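You operate a simulated robot arm through the tools that you are given. There is no shell and no other tool.

You are at the controls of a simulated two-armed robot. One attempt, no reset.

JOB
On the top of the chest, fold the beige towel in half, so that its two long edges meet.

It is judged by the outcome, as a careful person would: the job done as asked, and still so three seconds after it is handed in. It fails if anything else is knocked over, pushed out of place, dropped, spilled or broken. Flat cloth is picked up by pressing the open fingertips on it (5 to 10 N) and closing them slowly along it; thin cloth reads only 2 to 8 mm in the jaws.

ROBOT AND FRAMES
Two 7-joint arms with two-finger parallel grippers on one trunk, on a base that moves. Base frame: it is fixed to the floor where the robot stands at the start and does not move with it; the origin is under the middle of the robot, x ahead of it, y to its left, z up. Units: m, degrees, N and s.
The left shoulder is at the start at [0.07, 0.188, 1.19], the right one opposite. With the tool pointing down near the work surface each hand reaches from about 0.3 to 0.78 m from the robot's upright axis, wherever it stands, measured 20 degrees to its own side. Places, roughly: beige towel [0.5, 0, 0.9]; top of the chest [0.5, 0, 0.9]. Payload 3.91 kg a hand.
The tool frame of a hand sits at the grasp point between the pads (the TCP): z along the fingers, y along the line on which they close. The tips reach 0.03 m beyond it. The gripper opens to 0.11 m. The fingers are 0.02 m wide and 0.01 m thick; the gripper's body (0.048 by 0.112 m) begins 0.055 m behind the TCP.
Orientation is told as [roll, pitch, yaw] about the base's x, y, z axes, in that order, counted from this pose: with the fingers straight down and closing along the base's y, the tool's x points along the base's -x, its y along +y and its z along -z.

CONTROLS
- The arms move only by the tool servo_tool. It takes "left_deltas", "right_deltas" or both (then of equal length, played together; a hand with none holds still); each is a list of rows, each a list of 2 entries, a list of its own where there are three numbers: the shift along the tool's x, y, z in m, then the turn, a rotation vector about the tool's x, y, z in degrees. In form: [[[x, y, z], [wx, wy, wz]], ...]. A call has 1 to 20 rows; each row shifts and turns the commanded pose from where the row before left it, along the tool's axes as they then stand. "left_claw" and "right_claw" are, for a hand that has rows, the gripper command, from -1 (fully open) to 1 (shut), values between in proportion, set as the call begins (left out, the last holds). Each row takes 0.2 s and may step no farther than 0.05 m and 8.6 degrees from the row before; otherwise, or with a gripper value out of range, the whole call is refused. Where a pose cannot be reached the arm comes as near as it can. A force on the tool above 40 N (or 10 N above the force at the start of the call, whichever is more), or a blocked arm, ends the call early, and 0.2 s more pass. The fingers move at their own pace (about 0.072 m/s each) and stop on an object; they squeeze with about 44 N. The grip force told is the motor's: it shows also when the fingers shut on nothing. Time passes only in rows, and 0.2 s behind the last, so rows that do not move let the fingers close. It gives the time, the measured TCP pose, the force on the tool (base axes), the opening and the grip force at its end, in the units of the frame above (readings bear some noise), with the torque about the TCP (base axes, N m) and any sound that the robot's microphone picked up.
- Cameras (640 x 400 px; columns grow to the right, rows downward): "scene" is now at [0.1274, -0.0095, 1.3981]; the picture's right is [-0.11, -0.99, 0.00], its down [-0.74, 0.08, -0.67] and it looks along [0.67, -0.07, -0.74] (base axes); focal length 287 px, centre (320, 200). "left" rides on the left gripper at [0.072, -0.017, -0.103] in its tool frame; the picture's right is [0.23, 0.97, 0.00], its down [-0.76, 0.18, -0.62] and it looks along [-0.61, 0.14, 0.78] (tool axes); focal length 222 px, centre (320, 200). "right" rides on the right gripper at [0.072, 0.017, -0.103] in its tool frame; the picture's right is [-0.23, 0.97, 0.00], its down [-0.76, -0.18, -0.62] and it looks along [-0.61, -0.14, 0.78] (tool axes); focal length 222 px, centre (320, 200). There is no depth. A picture from a camera that has moved, and an enlarged one, comes with that camera's place and axes in the base frame and with its lens.
- grab_frame(camera): a new picture of that camera. It takes no simulated time.
- slide_trunk(by): slides the trunk up (or, below 0, down) by that many m; the arms and the scene camera ride with it, the base frame stays. It gives what a move gives, with no picture.
- drive_base(legs): drives the robot by 1 to 6 legs, each [ahead, turn to the left] in m and degrees, along the robot's own axes; the way and the turn of a leg run together, so that a leg with both is an arc; at most 1.5 m and 180 degrees a leg. The arms and the cameras ride along, it lands a little off, and it stops where it bumps. It gives what a move gives.
- pan_tilt(pan, tilt): turns the head with the scene camera to pan (to the left, within 86 degrees either way) and tilt (down, from -29 to 69), counted from straight ahead of the robot. It gives what a move gives.
- inspect(camera, box): a new picture of the part [left, top, right, bottom] of that camera's present view, enlarged. It takes no simulated time.
- job_done(): hands the job in; it is judged then, once.

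Places have to be worked out from the pictures, the camera data and where the tool is seen. Open the grippers and draw the arms clear of the work before you hand the job in, unless the task says otherwise.

The tools are called after ">>>" as name(argument=value, ...) on one line, values as JSON. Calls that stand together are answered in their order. servo_tool: Moves the arms, as the interface text tells. Its arguments: {"type":"object","properties":{"left_deltas":{"type":"array"},"left_claw":{"type":"number"},"right_deltas":{"type":"array"},"right_claw":{"type":"number"}},"required":[]} The other tools are called the same way: slide_trunk (by) moves the trunk up or down; drive_base (legs) drives the base; pan_tilt (pan, tilt) turns the head that bears the scene camera; grab_frame (camera) takes a picture; inspect (camera, box) takes an enlarged picture of a part of a camera's view; job_done () hands the job in.

At the start:

```text
time: 0.0
left_ee_pos: [0.5954, 0.2258, 1.0343]
left_tool_rot: [0.0, 0.0, -0.1]
left_wrist_force: [-0.4, -0.5, 0.3]
left_torque: [-0.01, 0.02, -0.02]
left_grip_width: 0.1102
left_grip_force: 0.1
right_ee_pos: [0.5548, -0.3037, 1.0893]
right_tool_rot: [0.0, 0.0, 0.0]
right_wrist_force: [-0.1, -0.3, -0.3]
right_torque: [0.04, 0.02, 0.03]
right_grip_width: 0.1097
right_grip_force: 0.0
trunk travel left (down, up): [-0.7, 0.24]
robot x, y, heading: [0.001, 0.0028, -0.1]
head pan, tilt (commanded): [-6.4, 47.8]
```

scene: 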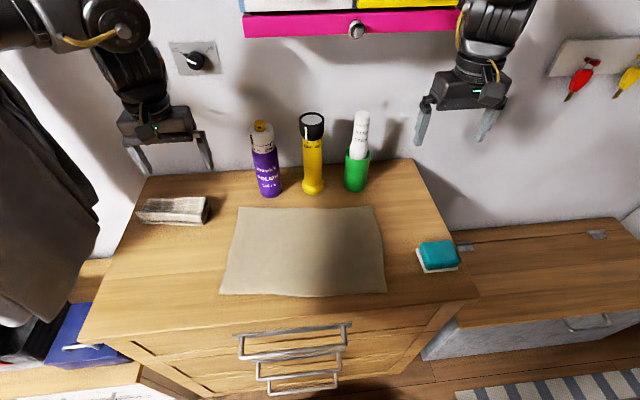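
right: 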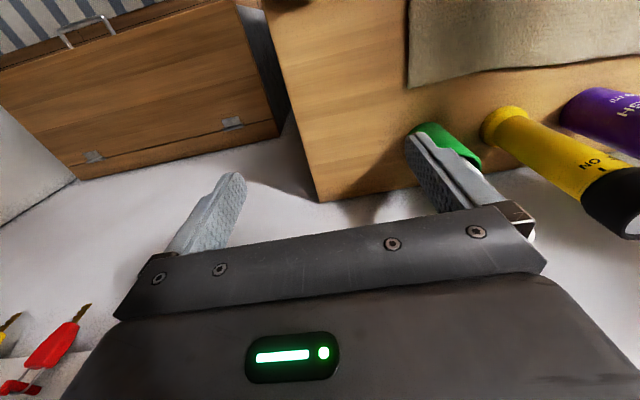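
left: 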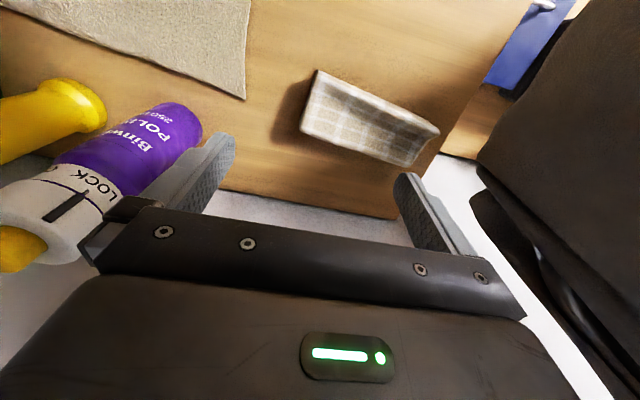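

I'll look at the towel and the objects around it more closely before I move anything.

>>> inspect(camera="scene", box=[200, 100, 400, 225])

>>> inspect(camera="scene", box=[200, 190, 400, 315])

```text
3.20 times, centred on (300, 162) of scene
camera zoom: at [0.1274, -0.0095, 1.3981], right [-0.11, -0.99, 0.0], down [-0.74, 0.08, -0.67], along [0.67, -0.07, -0.74], focal length 918 px, centre (384, 320)
```

zoom: 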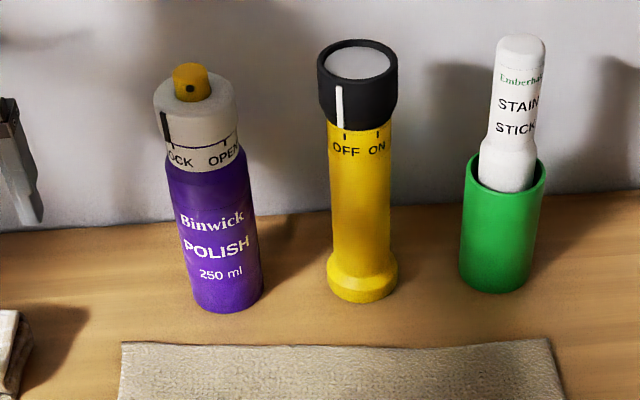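

```text
3.20 times, centred on (300, 252) of scene
camera zoom: at [0.1274, -0.0095, 1.3981], right [-0.11, -0.99, 0.0], down [-0.74, 0.08, -0.67], along [0.67, -0.07, -0.74], focal length 918 px, centre (384, 32)
```

zoom: 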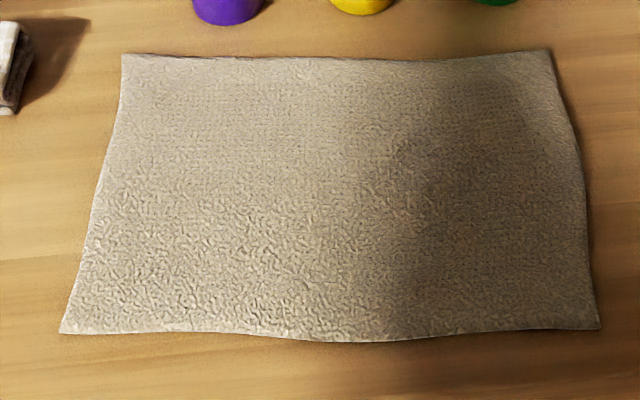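

The towel lies at about x 0.34 to 0.57 and y -0.17 to 0.14, with its long edges running roughly along y and turned about -6°. I plan to fold the far edge toward the robot, so I want some room to back up. First I'll look to the sides and behind the robot.

>>> pan_tilt(pan=85, tilt=35)

>>> grab_frame(camera="scene")

>>> pan_tilt(pan=-85, tilt=35)

>>> grab_frame(camera="scene")

```text
time: 1.7
left_ee_pos: [0.5964, 0.2263, 1.0343]
left_tool_rot: [0.1, 0.1, 0.0]
left_wrist_force: [-0.5, -0.3, 0.7]
left_torque: [0.0, 0.0, -0.02]
left_grip_width: 0.1102
left_grip_force: 0.0
right_ee_pos: [0.5544, -0.3049, 1.0921]
right_tool_rot: [0.1, 0.0, -0.1]
right_wrist_force: [-0.5, -0.3, -0.1]
right_torque: [-0.03, 0.0, -0.01]
right_grip_width: 0.11
right_grip_force: 0.0
trunk travel left (down, up): [-0.7, 0.24]
robot x, y, heading: [-0.0007, -0.0017, 0.0]
head pan, tilt (commanded): [85.0, 35.0]
```

```text
taken
camera scene: at [0.0566, 0.0871, 1.4168], right [1.0, -0.09, 0.0], down [-0.05, -0.57, -0.82], along [0.07, 0.82, -0.57], focal length 287 px, centre (320, 200)
```

scene: 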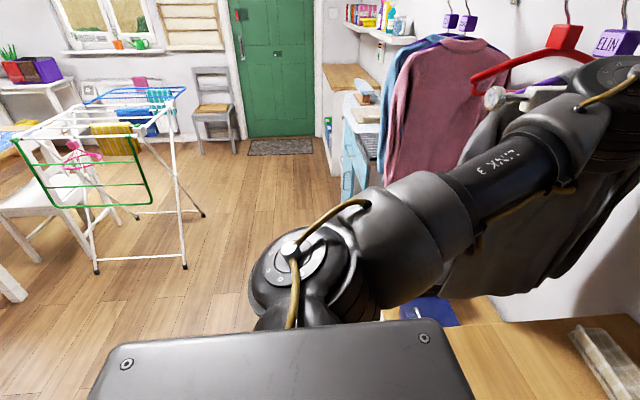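

```text
time: 4.2
left_ee_pos: [0.5955, 0.2262, 1.0344]
left_tool_rot: [0.0, 0.1, 0.0]
left_wrist_force: [0.7, -0.2, 0.4]
left_torque: [0.01, -0.03, -0.02]
left_grip_width: 0.1101
left_grip_force: 0.0
right_ee_pos: [0.5549, -0.3043, 1.0914]
right_tool_rot: [0.0, 0.0, 0.0]
right_wrist_force: [0.3, -1.8, -0.9]
right_torque: [-0.01, 0.01, -0.01]
right_grip_width: 0.1101
right_grip_force: 0.1
trunk travel left (down, up): [-0.7, 0.24]
robot x, y, heading: [0.0008, -0.0, 0.1]
head pan, tilt (commanded): [-85.0, 35.0]
```

```text
taken
camera scene: at [0.0566, -0.0884, 1.4168], right [-1.0, -0.09, 0.0], down [-0.05, 0.57, -0.82], along [0.07, -0.82, -0.57], focal length 287 px, centre (320, 200)
```

scene: 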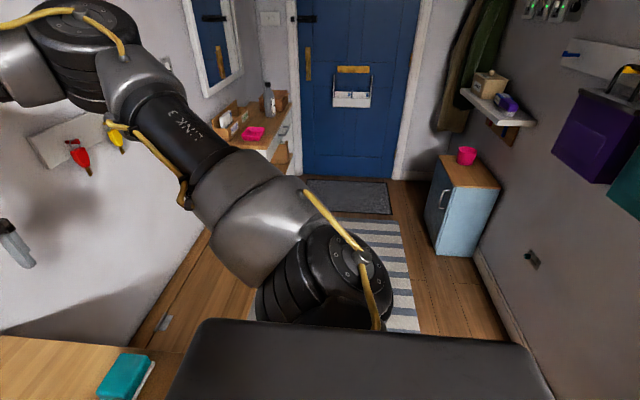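

The wall behind the robot is about 0.9 m back, so there is room. I'll back up 0.15 m to give the arms space for a tilted wrist near the front edge, then look at the towel again.

>>> drive_base(legs=[[-0.15, 0]])

>>> pan_tilt(pan=0, tilt=42)

>>> grab_frame(camera="scene")

```text
time: 5.6
left_ee_pos: [0.4472, 0.227, 1.0347]
left_tool_rot: [0.0, 0.2, 0.1]
left_wrist_force: [-0.1, 0.9, 1.0]
left_torque: [0.01, -0.01, -0.03]
left_grip_width: 0.1101
left_grip_force: 0.1
right_ee_pos: [0.4078, -0.3044, 1.0904]
right_tool_rot: [0.0, 0.0, 0.0]
right_wrist_force: [0.8, 0.0, -0.4]
right_torque: [0.02, -0.04, -0.01]
right_grip_width: 0.11
right_grip_force: 0.1
trunk travel left (down, up): [-0.7, 0.24]
robot x, y, heading: [-0.1488, -0.0021, 0.3]
head pan, tilt (commanded): [-85.0, 35.0]
```

```text
time: 7.2
left_ee_pos: [0.448, 0.2268, 1.0336]
left_tool_rot: [0.0, 0.0, 0.1]
left_wrist_force: [-0.7, 0.1, -0.2]
left_torque: [-0.01, -0.01, 0.01]
left_grip_width: 0.11
left_grip_force: 0.1
right_ee_pos: [0.4064, -0.3036, 1.0917]
right_tool_rot: [0.0, 0.1, 0.0]
right_wrist_force: [0.3, 0.0, 0.2]
right_torque: [0.01, -0.01, -0.01]
right_grip_width: 0.1097
right_grip_force: 0.1
trunk travel left (down, up): [-0.7, 0.24]
robot x, y, heading: [-0.1503, -0.004, 0.4]
head pan, tilt (commanded): [0.0, 42.0]
```

```text
taken
camera scene: at [-0.0161, -0.0006, 1.4063], right [0.0, -1.0, 0.0], down [-0.67, 0.0, -0.74], along [0.74, 0.0, -0.67], focal length 287 px, centre (320, 200)
```

scene: 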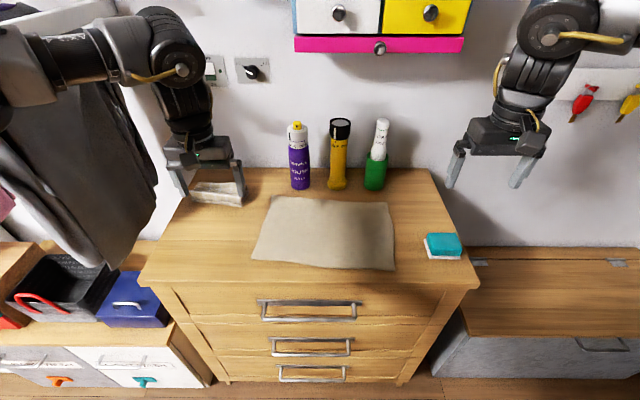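

The base moved back to x = -0.15. I'll zoom in on the towel from here to refine the table height and the corner positions.

>>> inspect(camera="scene", box=[240, 160, 400, 280])

```text
3.33 times, centred on (320, 220) of scene
camera zoom: at [-0.0161, -0.0006, 1.4063], right [0.0, -1.0, 0.0], down [-0.67, 0.0, -0.74], along [0.74, 0.0, -0.67], focal length 956 px, centre (320, 133)
```

zoom: 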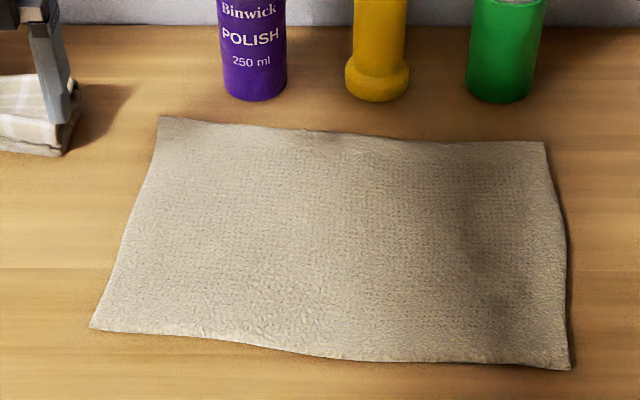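

The two views agree on the towel's shape, but there is about 1 cm of uncertainty in x, or in the table height. I'll move both hands to a pre-grasp hover over the far corners, well short of the bottles, with a yaw of -6°, a 12° forward tilt and the jaws at about 45 mm.

>>> servo_tool(left_deltas=[[[-0.0144, -0.0254, 0.0068], [0, 0, 0]], [[-0.0144, -0.0254, 0.0068], [0, 0, 0]], [[-0.0144, -0.0254, 0.0068], [0, 0, 0]], [[-0.0144, -0.0254, 0.0068], [0, 0, 0]], [[-0.0144, -0.0254, 0.0068], [0, 0, 0]], [[0, 0, 0], [0, 0, 6]], [[0, 0, 0], [0, -6, 0]], [[0, 0, 0], [0, -6, 0]], [[0, 0, 0], [0, 0, 0]]], right_deltas=[[[-0.0187, 0.0321, 0.0183], [0, 0, 0]], [[-0.0187, 0.0321, 0.0183], [0, 0, 0]], [[-0.0187, 0.0321, 0.0183], [0, 0, 0]], [[-0.0187, 0.0321, 0.0183], [0, 0, 0]], [[-0.0187, 0.0321, 0.0183], [0, 0, 0]], [[0, 0, 0], [0, 0, 6]], [[0, 0, 0], [0, -6, 0]], [[0, 0, 0], [0, -6, 0]], [[0, 0, 0], [0, 0, 0]]], left_claw=0.18, right_claw=0.18)

>>> grab_frame(camera="scene")

>>> grab_frame(camera="left")

>>> grab_frame(camera="right")

```text
time: 9.2
left_ee_pos: [0.5191, 0.0984, 1.0005]
left_tool_rot: [0.1, -12.0, -5.9]
left_wrist_force: [-0.4, 0.2, -0.3]
left_torque: [0.01, -0.04, -0.01]
left_grip_width: 0.0448
left_grip_force: 0.1
right_ee_pos: [0.4999, -0.1432, 0.9992]
right_tool_rot: [0.0, -12.1, -5.9]
right_wrist_force: [0.0, 0.2, -0.9]
right_torque: [0.02, 0.02, 0.0]
right_grip_width: 0.045
right_grip_force: 0.0
trunk travel left (down, up): [-0.7, 0.24]
robot x, y, heading: [-0.15, 0.0006, -0.1]
head pan, tilt (commanded): [0.0, 42.0]
```

```text
taken
camera scene: at [-0.016, -0.0008, 1.4063], right [0.0, -1.0, 0.0], down [-0.67, 0.0, -0.74], along [0.74, 0.0, -0.67], focal length 287 px, centre (320, 200)
```

scene: 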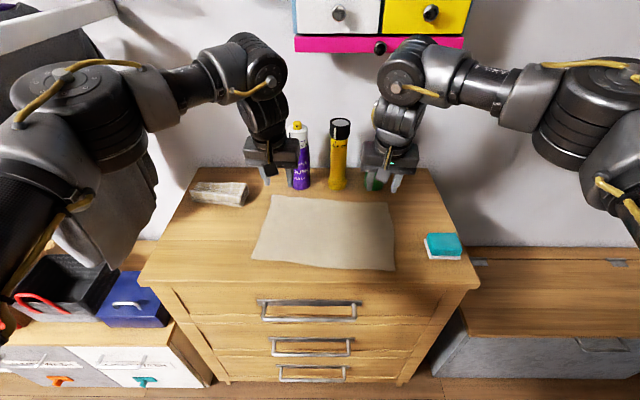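

```text
taken
camera left: at [0.4253, 0.0931, 1.0869], right [-0.12, 0.99, -0.05], down [0.63, 0.11, 0.77], along [0.77, 0.06, -0.64], focal length 222 px, centre (320, 200)
```

left: 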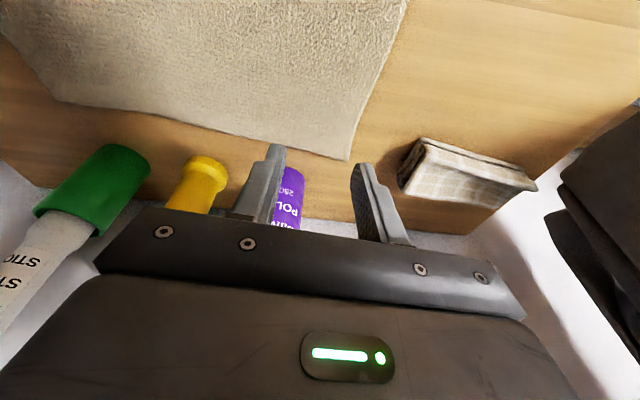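

```text
taken
camera right: at [0.4088, -0.1159, 1.0855], right [0.32, 0.95, 0.05], down [0.59, -0.24, 0.77], along [0.74, -0.22, -0.64], focal length 222 px, centre (320, 200)
```

right: 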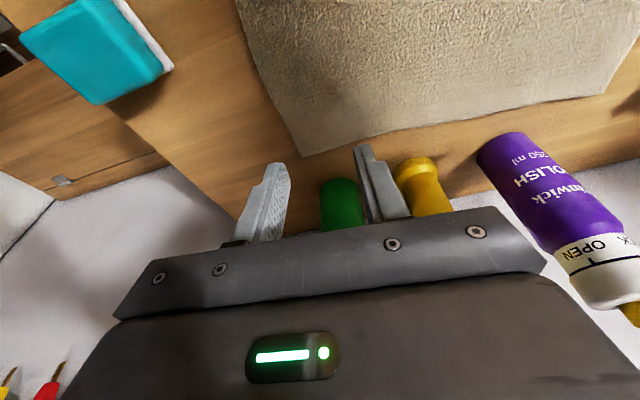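

The wrist cameras put the far corners at about (0.576, 0.131) and (0.546, -0.177), which matches the scene estimate. I'll move to just above the grasp points and stop with the tips about 2 cm above the expected surface.

>>> servo_tool(left_deltas=[[[-0.0077, 0.0011, 0.0144], [0, 0, 0]], [[-0.0077, 0.0011, 0.0144], [0, 0, 0]], [[-0.0077, 0.0011, 0.0144], [0, 0, 0]], [[-0.0077, 0.0011, 0.0144], [0, 0, 0]], [[0, 0, 0], [0, 0, 0]]], right_deltas=[[[-0.0068, 0.001, 0.0142], [0, 0, 0]], [[-0.0068, 0.001, 0.0142], [0, 0, 0]], [[-0.0068, 0.001, 0.0142], [0, 0, 0]], [[-0.0068, 0.001, 0.0142], [0, 0, 0]], [[0, 0, 0], [0, 0, 0]]])

>>> grab_frame(camera="left")

>>> grab_frame(camera="right")

>>> inspect(camera="scene", box=[240, 130, 420, 242])

```text
time: 10.4
left_ee_pos: [0.5602, 0.1001, 0.951]
left_tool_rot: [0.0, -12.0, -5.8]
left_wrist_force: [0.0, 0.1, 0.9]
left_torque: [-0.03, -0.04, -0.02]
left_grip_width: 0.0452
left_grip_force: 0.1
right_ee_pos: [0.5379, -0.1442, 0.9483]
right_tool_rot: [-0.1, -12.0, -6.0]
right_wrist_force: [0.1, 0.4, 0.2]
right_torque: [0.02, 0.01, -0.03]
right_grip_width: 0.0447
right_grip_force: 0.0
trunk travel left (down, up): [-0.7, 0.24]
robot x, y, heading: [-0.1497, -0.0025, 0.5]
head pan, tilt (commanded): [0.0, 42.0]
```

```text
taken
camera left: at [0.4669, 0.0942, 1.0373], right [-0.12, 0.99, -0.05], down [0.63, 0.11, 0.77], along [0.77, 0.06, -0.64], focal length 222 px, centre (320, 200)
```

left: 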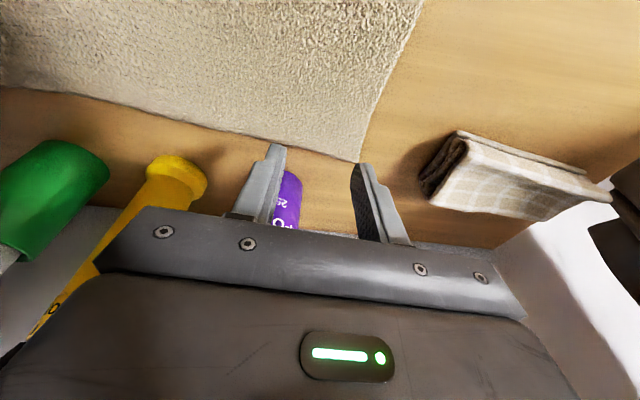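

```text
taken
camera right: at [0.4472, -0.1156, 1.0342], right [0.32, 0.95, 0.05], down [0.59, -0.24, 0.77], along [0.74, -0.22, -0.64], focal length 222 px, centre (320, 200)
```

right: 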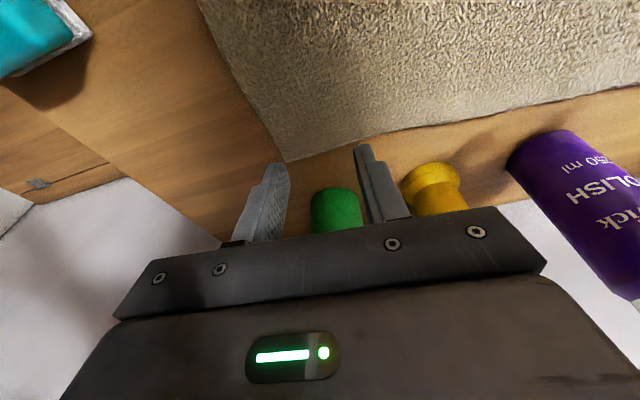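

```text
3.56 times, centred on (330, 186) of scene
camera zoom: at [-0.0171, -0.0001, 1.4064], right [0.0, -1.0, 0.0], down [-0.67, 0.0, -0.74], along [0.74, 0.0, -0.67], focal length 1020 px, centre (284, 250)
```

zoom: 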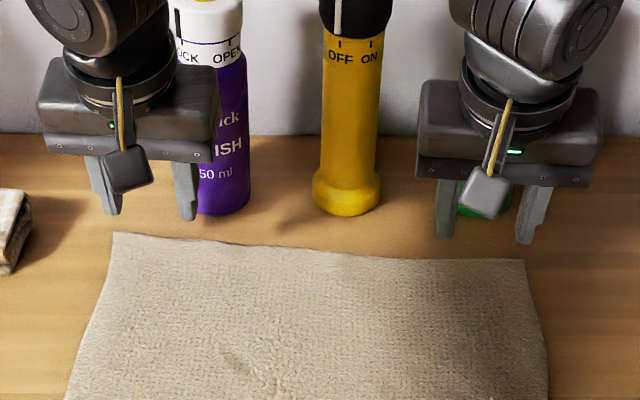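

The scene camera and the wrist cameras agree best if the surface is lower than 0.9, at z ≈ 0.855. I'll find it by touch, lowering both hands in small steps.

>>> servo_tool(left_deltas=[[[0.001, 0, 0.0049], [0, 0, 0]], [[0.001, 0, 0.0049], [0, 0, 0]], [[0.001, 0, 0.0049], [0, 0, 0]], [[0, 0, 0], [0, 0, 0]]])

>>> inspect(camera="scene", box=[240, 130, 420, 242])

```text
time: 11.4
left_ee_pos: [0.5596, 0.1002, 0.9345]
left_tool_rot: [0.1, -12.0, -5.9]
left_wrist_force: [0.4, -0.3, -0.4]
left_torque: [0.01, -0.03, 0.03]
left_grip_width: 0.045
left_grip_force: 0.0
right_ee_pos: [0.5384, -0.1429, 0.948]
right_tool_rot: [0.0, -12.0, -6.0]
right_wrist_force: [-0.1, -0.9, 0.3]
right_torque: [-0.01, 0.01, 0.01]
right_grip_width: 0.0451
right_grip_force: 0.1
trunk travel left (down, up): [-0.7, 0.24]
robot x, y, heading: [-0.15, -0.0015, -0.1]
head pan, tilt (commanded): [0.0, 42.0]
```

```text
3.56 times, centred on (330, 186) of scene
camera zoom: at [-0.0162, -0.0005, 1.4063], right [0.0, -1.0, 0.0], down [-0.67, 0.0, -0.74], along [0.74, 0.0, -0.67], focal length 1020 px, centre (284, 250)
```

zoom: 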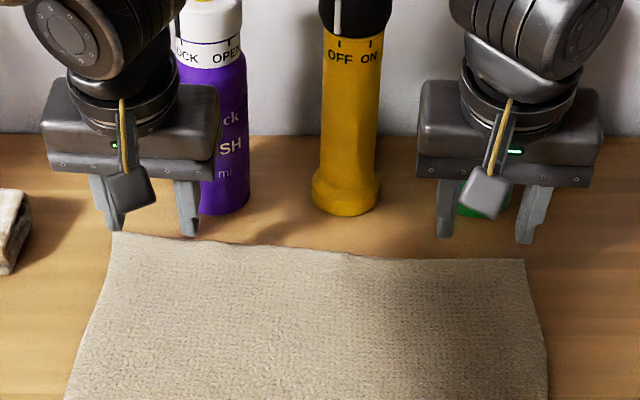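

There's no contact with the tips at about z 0.903. I'll keep going down in small steps.

>>> servo_tool(left_deltas=[[[0.0006, 0, 0.0029], [0, 0, 0]], [[0.0006, 0, 0.0029], [0, 0, 0]], [[0.0006, 0, 0.0029], [0, 0, 0]], [[0, 0, 0], [0, 0, 0]]])

```text
time: 12.4
left_ee_pos: [0.5615, 0.1005, 0.9264]
left_tool_rot: [0.1, -12.1, -5.9]
left_wrist_force: [0.3, 0.4, 0.3]
left_torque: [-0.02, 0.01, 0.0]
left_grip_width: 0.0449
left_grip_force: 0.0
right_ee_pos: [0.5392, -0.1423, 0.9481]
right_tool_rot: [0.0, -12.0, -5.9]
right_wrist_force: [0.3, -0.7, 1.0]
right_torque: [-0.03, -0.04, -0.04]
right_grip_width: 0.0451
right_grip_force: 0.0
trunk travel left (down, up): [-0.7, 0.24]
robot x, y, heading: [-0.1454, 0.001, 0.1]
head pan, tilt (commanded): [0.0, 42.0]
```

The tips are at z ≈ 0.895 and the force is still zero, so the surface is lower than that. I'll keep lowering the left hand.

>>> servo_tool(left_deltas=[[[0.0008, 0, 0.0039], [0, 0, 0]], [[0.0008, 0, 0.0039], [0, 0, 0]], [[0.0008, 0, 0.0039], [0, 0, 0]], [[0, 0, 0], [0, 0, 0]]])

>>> inspect(camera="scene", box=[240, 130, 420, 242])

```text
time: 13.4
left_ee_pos: [0.561, 0.0991, 0.9136]
left_tool_rot: [0.0, -12.0, -5.9]
left_wrist_force: [0.4, 1.3, -0.1]
left_torque: [0.02, 0.02, 0.03]
left_grip_width: 0.0452
left_grip_force: 0.0
right_ee_pos: [0.5383, -0.1435, 0.949]
right_tool_rot: [0.0, -12.0, -5.9]
right_wrist_force: [-0.4, 0.2, 0.5]
right_torque: [0.0, -0.02, -0.02]
right_grip_width: 0.045
right_grip_force: 0.0
trunk travel left (down, up): [-0.7, 0.24]
robot x, y, heading: [-0.1481, 0.0005, 0.3]
head pan, tilt (commanded): [0.0, 42.0]
```

```text
3.56 times, centred on (330, 186) of scene
camera zoom: at [-0.0162, -0.0005, 1.4063], right [0.0, -1.0, 0.0], down [-0.67, 0.0, -0.74], along [0.74, 0.0, -0.67], focal length 1020 px, centre (284, 250)
```

zoom: 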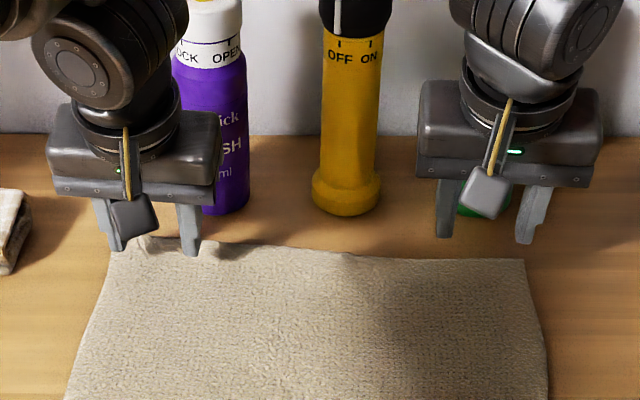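

The tips are at z ≈ 0.882 and still free. I'll carry on down.

>>> servo_tool(left_deltas=[[[0.0008, 0, 0.0039], [0, 0, 0]], [[0.0008, 0, 0.0039], [0, 0, 0]], [[0.0006, 0, 0.0029], [0, 0, 0]], [[0, 0, 0], [0, 0, 0]]])

```text
time: 14.4
left_ee_pos: [0.5612, 0.0998, 0.9036]
left_tool_rot: [-0.1, -12.1, -5.9]
left_wrist_force: [-0.1, -0.4, 0.3]
left_torque: [0.0, 0.01, -0.01]
left_grip_width: 0.0451
left_grip_force: 0.1
right_ee_pos: [0.5383, -0.1428, 0.948]
right_tool_rot: [0.1, -12.0, -5.9]
right_wrist_force: [-0.2, 0.3, 0.6]
right_torque: [0.0, -0.04, 0.0]
right_grip_width: 0.0452
right_grip_force: 0.0
trunk travel left (down, up): [-0.7, 0.24]
robot x, y, heading: [-0.1512, 0.0018, -0.1]
head pan, tilt (commanded): [0.0, 42.0]
```

The tips are at z ≈ 0.872 and free. From here I'll use finer steps.

>>> servo_tool(left_deltas=[[[0.0006, 0, 0.0029], [0, 0, 0]], [[0.0006, 0, 0.0029], [0, 0, 0]], [[0.0004, 0, 0.0019], [0, 0, 0]], [[0, 0, 0], [0, 0, 0]]])

>>> inspect(camera="scene", box=[240, 130, 420, 242])

>>> grab_frame(camera="left")

```text
time: 15.4
left_ee_pos: [0.5618, 0.0998, 0.8958]
left_tool_rot: [0.0, -12.0, -6.0]
left_wrist_force: [-1.3, 0.0, 1.3]
left_torque: [0.01, -0.01, -0.01]
left_grip_width: 0.0452
left_grip_force: 0.1
right_ee_pos: [0.5385, -0.1438, 0.9491]
right_tool_rot: [0.1, -12.0, -5.9]
right_wrist_force: [-0.3, -0.6, -0.2]
right_torque: [-0.01, 0.02, 0.04]
right_grip_width: 0.0452
right_grip_force: 0.1
trunk travel left (down, up): [-0.7, 0.24]
robot x, y, heading: [-0.1487, 0.002, -0.0]
head pan, tilt (commanded): [0.0, 42.0]
```

```text
3.56 times, centred on (330, 186) of scene
camera zoom: at [-0.0164, -0.0006, 1.4064], right [0.0, -1.0, 0.0], down [-0.67, 0.0, -0.74], along [0.74, 0.0, -0.67], focal length 1020 px, centre (284, 250)
```

zoom: 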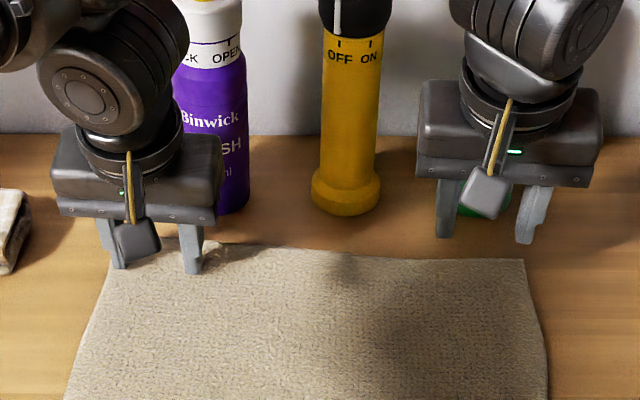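

```text
taken
camera left: at [0.4677, 0.0936, 0.9823], right [-0.12, 0.99, -0.05], down [0.63, 0.11, 0.77], along [0.77, 0.06, -0.64], focal length 222 px, centre (320, 200)
```

left: 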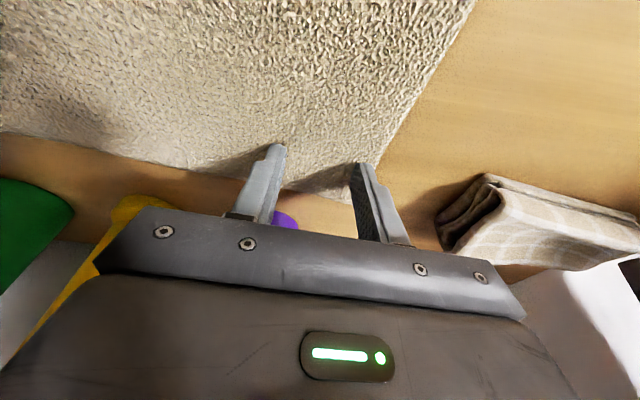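

Shadows show the tips are now close to the towel, at z ≈ 0.864. A few more millimetres down.

>>> servo_tool(left_deltas=[[[0.0004, 0, 0.002], [0, 0, 0]], [[0.0004, 0, 0.002], [0, 0, 0]], [[0, 0, 0], [0, 0, 0]]])

```text
time: 16.2
left_ee_pos: [0.562, 0.0997, 0.893]
left_tool_rot: [0.1, -12.2, -5.8]
left_wrist_force: [3.1, 0.7, 17.2]
left_torque: [0.1, -0.09, -0.01]
left_grip_width: 0.0451
left_grip_force: 0.0
right_ee_pos: [0.5381, -0.1436, 0.9483]
right_tool_rot: [0.0, -12.0, -5.9]
right_wrist_force: [0.0, -0.5, 0.8]
right_torque: [0.03, 0.02, -0.03]
right_grip_width: 0.0452
right_grip_force: 0.1
trunk travel left (down, up): [-0.7, 0.24]
robot x, y, heading: [-0.1522, 0.0014, 0.2]
head pan, tilt (commanded): [0.0, 42.0]
```

Contact: 17 N with the tips at z ≈ 0.861, so the towel's top is at about z 0.861. That puts the corners at FL (0.612, 0.140), FR (0.578, -0.191), NR (0.354, -0.168) and NL (0.388, 0.159), which makes it a 0.33 × 0.225 m towel. I'll lift and move both hands above the far-edge grasp points, about 35 mm in from the corners.

>>> servo_tool(left_deltas=[[[-0.0062, 0, -0.0293], [0, 0, 0]], [[-0.0172, 0.00485, 0.00365], [0, 0, 0]], [[-0.0172, 0.00485, 0.00365], [0, 0, 0]], [[0, 0, 0], [0, 0, 0]]], right_deltas=[[[-0.0142, -0.0039, 0.0166], [0, 0, 0]], [[-0.0142, -0.0039, 0.0166], [0, 0, 0]], [[0, 0, 0], [0, 0, 0]], [[0, 0, 0], [0, 0, 0]]], left_claw=0.27, right_claw=0.27)

>>> inspect(camera="scene", box=[240, 130, 420, 242])

>>> grab_frame(camera="left")

>>> grab_frame(camera="right")

```text
time: 17.2
left_ee_pos: [0.5969, 0.1045, 0.9233]
left_tool_rot: [0.2, -12.0, -5.9]
left_wrist_force: [-0.8, -1.6, 0.7]
left_torque: [0.03, 0.0, 0.0]
left_grip_width: 0.0402
left_grip_force: 0.1
right_ee_pos: [0.571, -0.1554, 0.922]
right_tool_rot: [0.1, -12.1, -5.9]
right_wrist_force: [0.2, -0.5, -0.1]
right_torque: [0.03, -0.01, -0.01]
right_grip_width: 0.0401
right_grip_force: 0.0
trunk travel left (down, up): [-0.7, 0.24]
robot x, y, heading: [-0.1479, 0.0015, 0.1]
head pan, tilt (commanded): [0.0, 42.0]
```

```text
3.56 times, centred on (330, 186) of scene
camera zoom: at [-0.0173, -0.0027, 1.4064], right [0.0, -1.0, 0.0], down [-0.67, 0.0, -0.74], along [0.74, 0.0, -0.67], focal length 1020 px, centre (284, 250)
```

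zoom: 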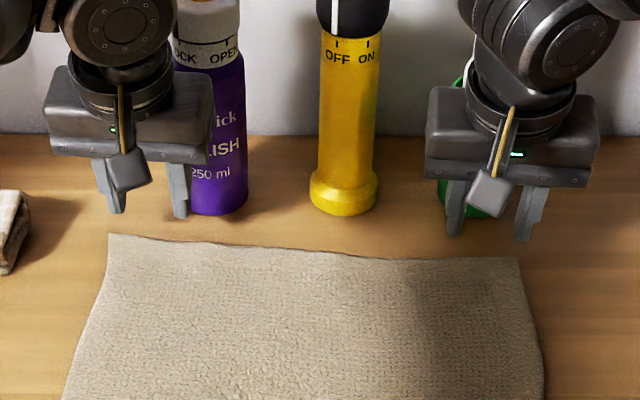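

```text
taken
camera left: at [0.503, 0.0991, 1.009], right [-0.12, 0.99, -0.05], down [0.63, 0.11, 0.77], along [0.77, 0.06, -0.64], focal length 222 px, centre (320, 200)
```

left: 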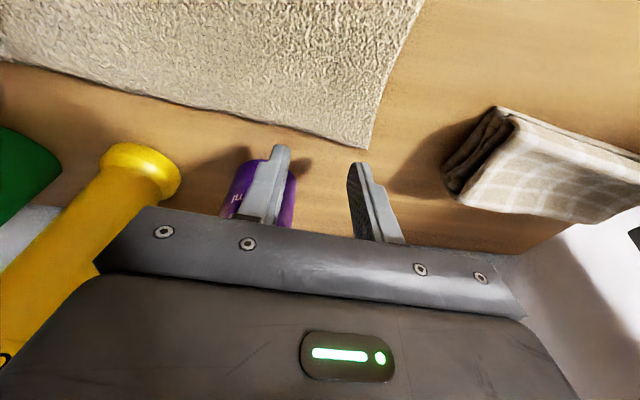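

```text
taken
camera right: at [0.481, -0.1291, 1.0068], right [0.32, 0.95, 0.05], down [0.59, -0.24, 0.77], along [0.74, -0.22, -0.64], focal length 222 px, centre (320, 200)
```

right: 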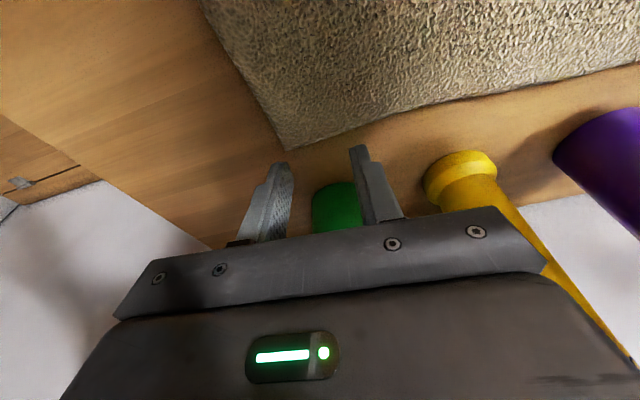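

The tips line up with the far edge. I'll nudge the left hand a little further onto the towel and the right hand inward, then descend to about 3 mm above contact.

>>> servo_tool(left_deltas=[[[0.0029, -0.0001, 0.0089], [0, 0, 0]], [[0.0029, -0.0001, 0.0089], [0, 0, 0]], [[0.0029, -0.0001, 0.0089], [0, 0, 0]], [[0, 0, 0], [0, 0, 0]]], right_deltas=[[[0.002, 0.002, 0.0086], [0, 0, 0]], [[0.002, 0.002, 0.0086], [0, 0, 0]], [[0.002, 0.002, 0.0086], [0, 0, 0]], [[0, 0, 0], [0, 0, 0]]])

>>> inspect(camera="scene", box=[240, 130, 420, 242])

>>> inspect(camera="left", box=[200, 60, 480, 235])

>>> inspect(camera="right", box=[200, 60, 480, 235])

```text
time: 18.2
left_ee_pos: [0.5946, 0.105, 0.8951]
left_tool_rot: [0.0, -12.1, -5.8]
left_wrist_force: [0.3, -0.8, 8.7]
left_torque: [-0.04, 0.02, 0.02]
left_grip_width: 0.0402
left_grip_force: 0.0
right_ee_pos: [0.5728, -0.1501, 0.895]
right_tool_rot: [0.0, -12.0, -6.0]
right_wrist_force: [0.0, -0.3, 1.3]
right_torque: [0.04, -0.01, -0.03]
right_grip_width: 0.0402
right_grip_force: 0.0
trunk travel left (down, up): [-0.7, 0.24]
robot x, y, heading: [-0.1482, -0.001, 0.3]
head pan, tilt (commanded): [0.0, 42.0]
```

```text
3.56 times, centred on (330, 186) of scene
camera zoom: at [-0.017, -0.0009, 1.4065], right [0.0, -1.0, 0.0], down [-0.67, 0.0, -0.74], along [0.74, 0.0, -0.67], focal length 1020 px, centre (284, 250)
```

zoom: 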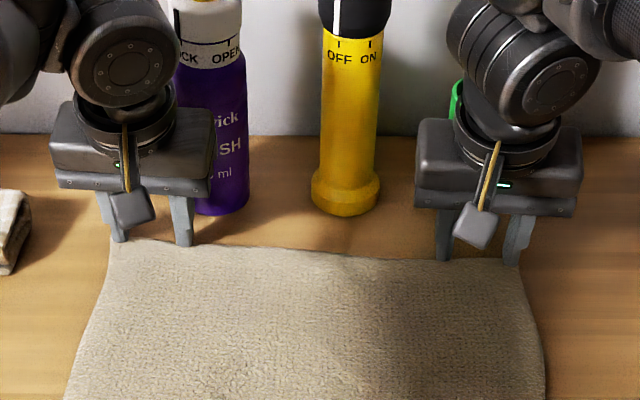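

```text
2.29 times, centred on (340, 148) of left
camera zoom: at [0.5007, 0.1003, 0.9807], right [-0.12, 0.99, -0.05], down [0.63, 0.11, 0.77], along [0.77, 0.06, -0.64], focal length 508 px, centre (274, 320)
```

zoom: 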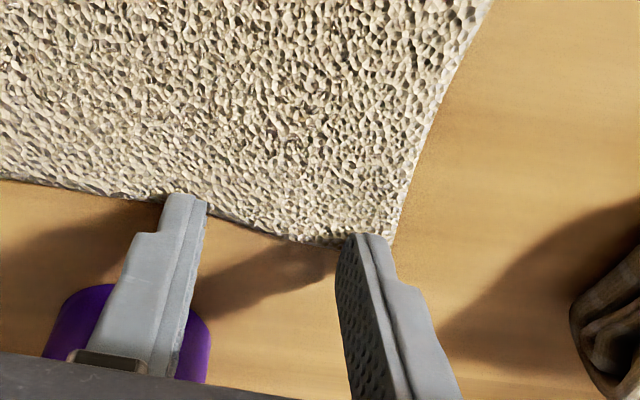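

```text
2.29 times, centred on (340, 148) of right
camera zoom: at [0.4809, -0.1225, 0.9812], right [0.32, 0.95, 0.05], down [0.59, -0.24, 0.77], along [0.74, -0.22, -0.64], focal length 508 px, centre (274, 320)
```

zoom: 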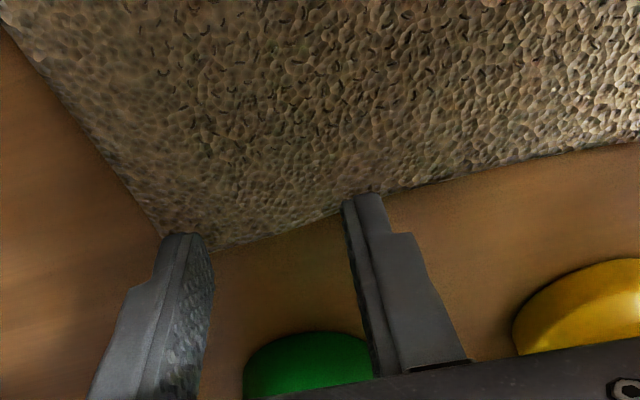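

The fingertips overlap the edge by only a few millimetres. I'll lift slightly, shift both hands about 7 mm further onto the towel, and come back down to light contact.

>>> servo_tool(left_deltas=[[[-0.0012, 0, -0.0059], [0, 0, 0]], [[0.0066, -0.003, -0.0014], [0, 0, 0]], [[0.0012, 0, 0.0059], [0, 0, 0]], [[0, 0, 0], [0, 0, 0]]], right_deltas=[[[-0.0012, 0, -0.0059], [0, 0, 0]], [[0.0073, 0.004, -0.0015], [0, 0, 0]], [[0.0015, 0, 0.0074], [0, 0, 0]], [[0, 0, 0], [0, 0, 0]]])

>>> inspect(camera="left", box=[200, 60, 480, 235])

>>> inspect(camera="right", box=[200, 60, 480, 235])

```text
time: 19.2
left_ee_pos: [0.5871, 0.1046, 0.8956]
left_tool_rot: [0.0, -12.0, -6.0]
left_wrist_force: [-0.9, 0.3, 4.3]
left_torque: [0.08, 0.01, 0.03]
left_grip_width: 0.0401
left_grip_force: 0.1
right_ee_pos: [0.5645, -0.1451, 0.8955]
right_tool_rot: [0.0, -12.0, -5.8]
right_wrist_force: [0.6, -1.1, 2.6]
right_torque: [-0.03, 0.02, -0.01]
right_grip_width: 0.0401
right_grip_force: 0.0
trunk travel left (down, up): [-0.7, 0.24]
robot x, y, heading: [-0.1467, 0.0004, -0.1]
head pan, tilt (commanded): [0.0, 42.0]
```

```text
2.29 times, centred on (340, 148) of left
camera zoom: at [0.4936, 0.0982, 0.9817], right [-0.12, 0.99, -0.05], down [0.63, 0.11, 0.77], along [0.77, 0.06, -0.64], focal length 508 px, centre (274, 320)
```

zoom: 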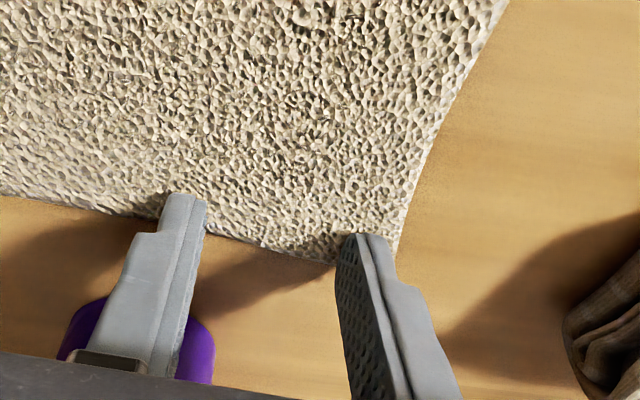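

```text
2.29 times, centred on (340, 148) of right
camera zoom: at [0.474, -0.1172, 0.9808], right [0.32, 0.95, 0.05], down [0.59, -0.24, 0.77], along [0.74, -0.22, -0.64], focal length 508 px, centre (274, 320)
```

zoom: 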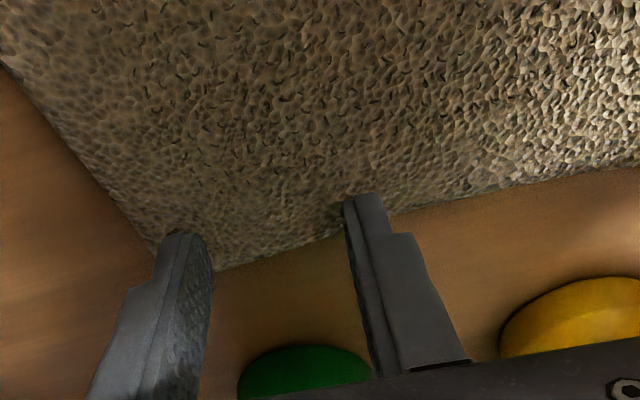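

The overlap on the edge is now good, roughly 8 to 10 mm. I'll press a little harder to reach the 5–10 N band and check the force.

>>> servo_tool(left_deltas=[[[0.0002, 0, 0.0008], [0, 0, 0]], [[0, 0, 0], [0, 0, 0]]], right_deltas=[[[0.0002, 0, 0.0011], [0, 0, 0]], [[0, 0, 0], [0, 0, 0]]])

```text
time: 19.8
left_ee_pos: [0.5859, 0.1035, 0.8951]
left_tool_rot: [0.0, -12.0, -5.9]
left_wrist_force: [1.6, 1.2, 5.5]
left_torque: [0.06, -0.06, -0.02]
left_grip_width: 0.0403
left_grip_force: 0.1
right_ee_pos: [0.5649, -0.1438, 0.8953]
right_tool_rot: [0.0, -12.1, -5.9]
right_wrist_force: [0.5, -1.6, 5.9]
right_torque: [-0.05, 0.01, 0.0]
right_grip_width: 0.0405
right_grip_force: 0.1
trunk travel left (down, up): [-0.7, 0.24]
robot x, y, heading: [-0.1481, 0.0016, -0.2]
head pan, tilt (commanded): [0.0, 42.0]
```

Both hands press at about 5.5–6 N. I'll add about half a millimetre and begin closing slowly.

>>> servo_tool(left_deltas=[[[0.0001, 0, 0.0006], [0, 0, 0]], [[0, 0, 0], [0, 0, 0]]], right_deltas=[[[0.0001, 0, 0.0006], [0, 0, 0]], [[0, 0, 0], [0, 0, 0]]], left_claw=0.4, right_claw=0.4)

>>> servo_tool(left_deltas=[[[0, 0, 0], [0, 0, 0]], [[0, 0, 0], [0, 0, 0]]], right_deltas=[[[0, 0, 0], [0, 0, 0]], [[0, 0, 0], [0, 0, 0]]], left_claw=0.52, right_claw=0.52)

>>> inspect(camera="left", box=[200, 60, 480, 235])

>>> inspect(camera="right", box=[200, 60, 480, 235])

```text
time: 20.4
left_ee_pos: [0.5869, 0.104, 0.8946]
left_tool_rot: [0.0, -12.2, -6.1]
left_wrist_force: [0.3, -2.1, 9.5]
left_torque: [-0.02, 0.05, 0.01]
left_grip_width: 0.032
left_grip_force: 0.1
right_ee_pos: [0.5629, -0.1424, 0.8935]
right_tool_rot: [0.0, -12.1, -5.9]
right_wrist_force: [0.7, 1.3, 6.9]
right_torque: [-0.01, 0.0, 0.0]
right_grip_width: 0.0324
right_grip_force: 0.0
trunk travel left (down, up): [-0.7, 0.24]
robot x, y, heading: [-0.1484, 0.0008, 0.2]
head pan, tilt (commanded): [0.0, 42.0]
```

```text
time: 21.0
left_ee_pos: [0.5869, 0.1048, 0.8938]
left_tool_rot: [0.0, -12.1, -5.9]
left_wrist_force: [0.9, 0.2, 10.3]
left_torque: [0.06, -0.01, -0.03]
left_grip_width: 0.0274
left_grip_force: 1.0
right_ee_pos: [0.5644, -0.1443, 0.8938]
right_tool_rot: [0.1, -12.1, -5.8]
right_wrist_force: [-0.3, 0.7, 7.2]
right_torque: [0.0, 0.04, -0.03]
right_grip_width: 0.026
right_grip_force: 0.2
trunk travel left (down, up): [-0.7, 0.24]
robot x, y, heading: [-0.1444, -0.002, 0.3]
head pan, tilt (commanded): [0.0, 42.0]
```

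```text
2.29 times, centred on (340, 148) of left
camera zoom: at [0.4923, 0.0984, 0.9808], right [-0.12, 0.99, -0.05], down [0.63, 0.11, 0.77], along [0.77, 0.06, -0.64], focal length 508 px, centre (274, 320)
```

zoom: 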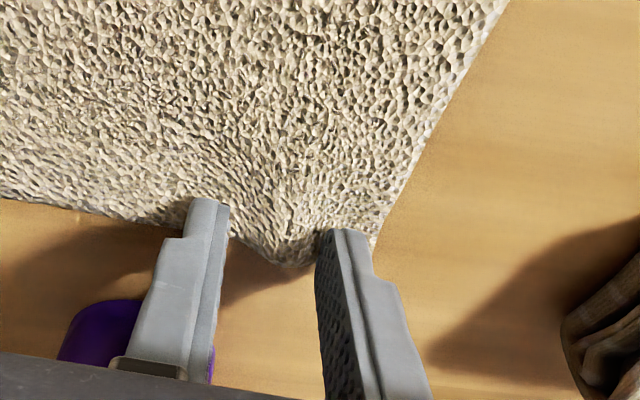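

```text
2.29 times, centred on (340, 148) of right
camera zoom: at [0.4729, -0.1167, 0.98], right [0.32, 0.95, 0.05], down [0.59, -0.24, 0.77], along [0.74, -0.22, -0.64], focal length 508 px, centre (274, 320)
```

zoom: 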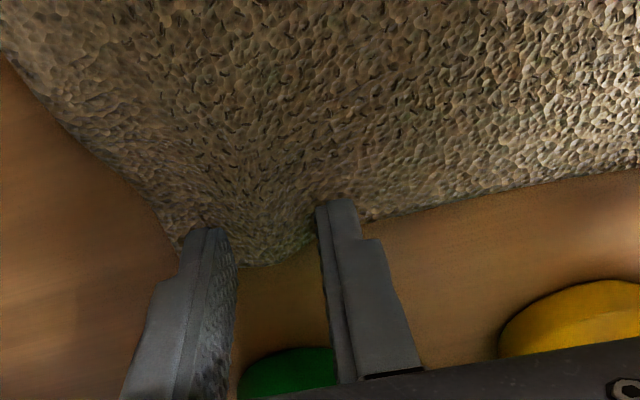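

The cloth is riding up into a ridge between the fingers on both sides, at about 7–10 N. I'll keep closing slowly.

>>> servo_tool(left_deltas=[[[0, 0, 0], [0, 0, 0]], [[0, 0, 0], [0, 0, 0]]], right_deltas=[[[0, 0, 0], [0, 0, 0]], [[0, 0, 0], [0, 0, 0]]], left_claw=0.64, right_claw=0.64)

>>> servo_tool(left_deltas=[[[0, 0, 0], [0, 0, 0]], [[0, 0, 0], [0, 0, 0]]], right_deltas=[[[0, 0, 0], [0, 0, 0]], [[0, 0, 0], [0, 0, 0]]], left_claw=0.76, right_claw=0.76)

>>> servo_tool(left_deltas=[[[0, 0, 0], [0, 0, 0]], [[0, 0, 0], [0, 0, 0]]], right_deltas=[[[0, 0, 0], [0, 0, 0]], [[0, 0, 0], [0, 0, 0]]], left_claw=0.88, right_claw=0.88)

>>> servo_tool(left_deltas=[[[0, 0, 0], [0, 0, 0]], [[0, 0, 0], [0, 0, 0]], [[0, 0, 0], [0, 0, 0]]], right_deltas=[[[0, 0, 0], [0, 0, 0]], [[0, 0, 0], [0, 0, 0]], [[0, 0, 0], [0, 0, 0]]], left_claw=1.0, right_claw=1.0)

>>> inspect(camera="left", box=[200, 60, 480, 235])

>>> inspect(camera="right", box=[200, 60, 480, 235])

```text
time: 21.6
left_ee_pos: [0.5848, 0.1037, 0.8948]
left_tool_rot: [0.1, -12.2, -5.8]
left_wrist_force: [0.1, -0.7, 10.3]
left_torque: [-0.02, 0.01, 0.01]
left_grip_width: 0.0189
left_grip_force: 0.1
right_ee_pos: [0.5645, -0.1434, 0.8941]
right_tool_rot: [0.0, -12.1, -5.9]
right_wrist_force: [0.2, 1.0, 6.8]
right_torque: [0.02, 0.01, 0.02]
right_grip_width: 0.019
right_grip_force: 0.2
trunk travel left (down, up): [-0.7, 0.24]
robot x, y, heading: [-0.1461, -0.0031, 0.2]
head pan, tilt (commanded): [0.0, 42.0]
```

```text
time: 22.2
left_ee_pos: [0.5876, 0.1047, 0.8939]
left_tool_rot: [-0.1, -12.2, -5.8]
left_wrist_force: [0.5, -1.3, 10.2]
left_torque: [0.02, 0.06, 0.01]
left_grip_width: 0.0127
left_grip_force: 0.0
right_ee_pos: [0.5632, -0.1439, 0.8956]
right_tool_rot: [0.0, -12.2, -5.9]
right_wrist_force: [-0.4, 0.1, 7.1]
right_torque: [0.08, 0.05, 0.01]
right_grip_width: 0.0121
right_grip_force: 0.1
trunk travel left (down, up): [-0.7, 0.24]
robot x, y, heading: [-0.1506, -0.004, 0.2]
head pan, tilt (commanded): [0.0, 42.0]
```

```text
time: 22.8
left_ee_pos: [0.5854, 0.1052, 0.8954]
left_tool_rot: [0.1, -12.1, -5.9]
left_wrist_force: [-0.3, -0.4, 10.2]
left_torque: [-0.03, 0.04, 0.02]
left_grip_width: 0.0069
left_grip_force: 0.4
right_ee_pos: [0.5632, -0.1449, 0.8952]
right_tool_rot: [0.1, -12.2, -5.9]
right_wrist_force: [-0.9, 1.2, 8.0]
right_torque: [0.0, 0.05, 0.01]
right_grip_width: 0.0063
right_grip_force: 0.0
trunk travel left (down, up): [-0.7, 0.24]
robot x, y, heading: [-0.1443, -0.004, -0.1]
head pan, tilt (commanded): [0.0, 42.0]
```

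```text
time: 23.6
left_ee_pos: [0.5869, 0.1036, 0.8953]
left_tool_rot: [-0.1, -12.1, -5.9]
left_wrist_force: [-0.6, 1.5, 8.9]
left_torque: [0.05, 0.01, 0.01]
left_grip_width: 0.0042
left_grip_force: 44.4
right_ee_pos: [0.5624, -0.1439, 0.8953]
right_tool_rot: [0.0, -12.2, -5.9]
right_wrist_force: [-0.7, -1.4, 7.8]
right_torque: [0.0, 0.0, -0.01]
right_grip_width: 0.0
right_grip_force: 37.9
trunk travel left (down, up): [-0.7, 0.24]
robot x, y, heading: [-0.15, -0.0013, 0.0]
head pan, tilt (commanded): [0.0, 42.0]
```

```text
2.29 times, centred on (340, 148) of left
camera zoom: at [0.492, 0.0981, 0.9808], right [-0.12, 0.99, -0.05], down [0.63, 0.11, 0.77], along [0.77, 0.06, -0.64], focal length 508 px, centre (274, 320)
```

zoom: 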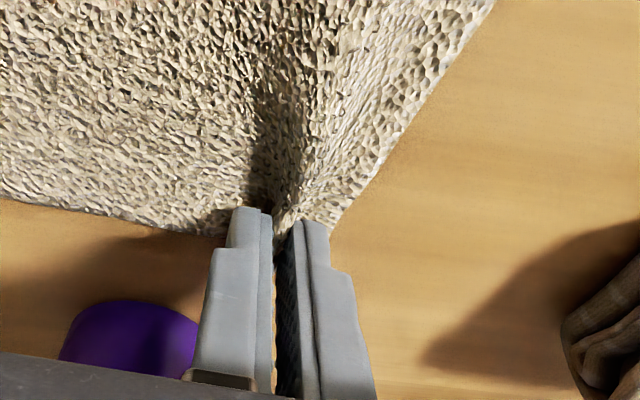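

```text
2.29 times, centred on (340, 148) of right
camera zoom: at [0.4727, -0.1171, 0.9802], right [0.32, 0.95, 0.05], down [0.59, -0.24, 0.77], along [0.74, -0.22, -0.64], focal length 508 px, centre (274, 320)
```

zoom: 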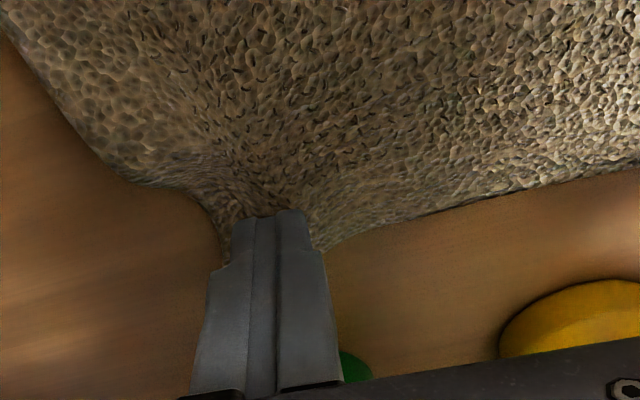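

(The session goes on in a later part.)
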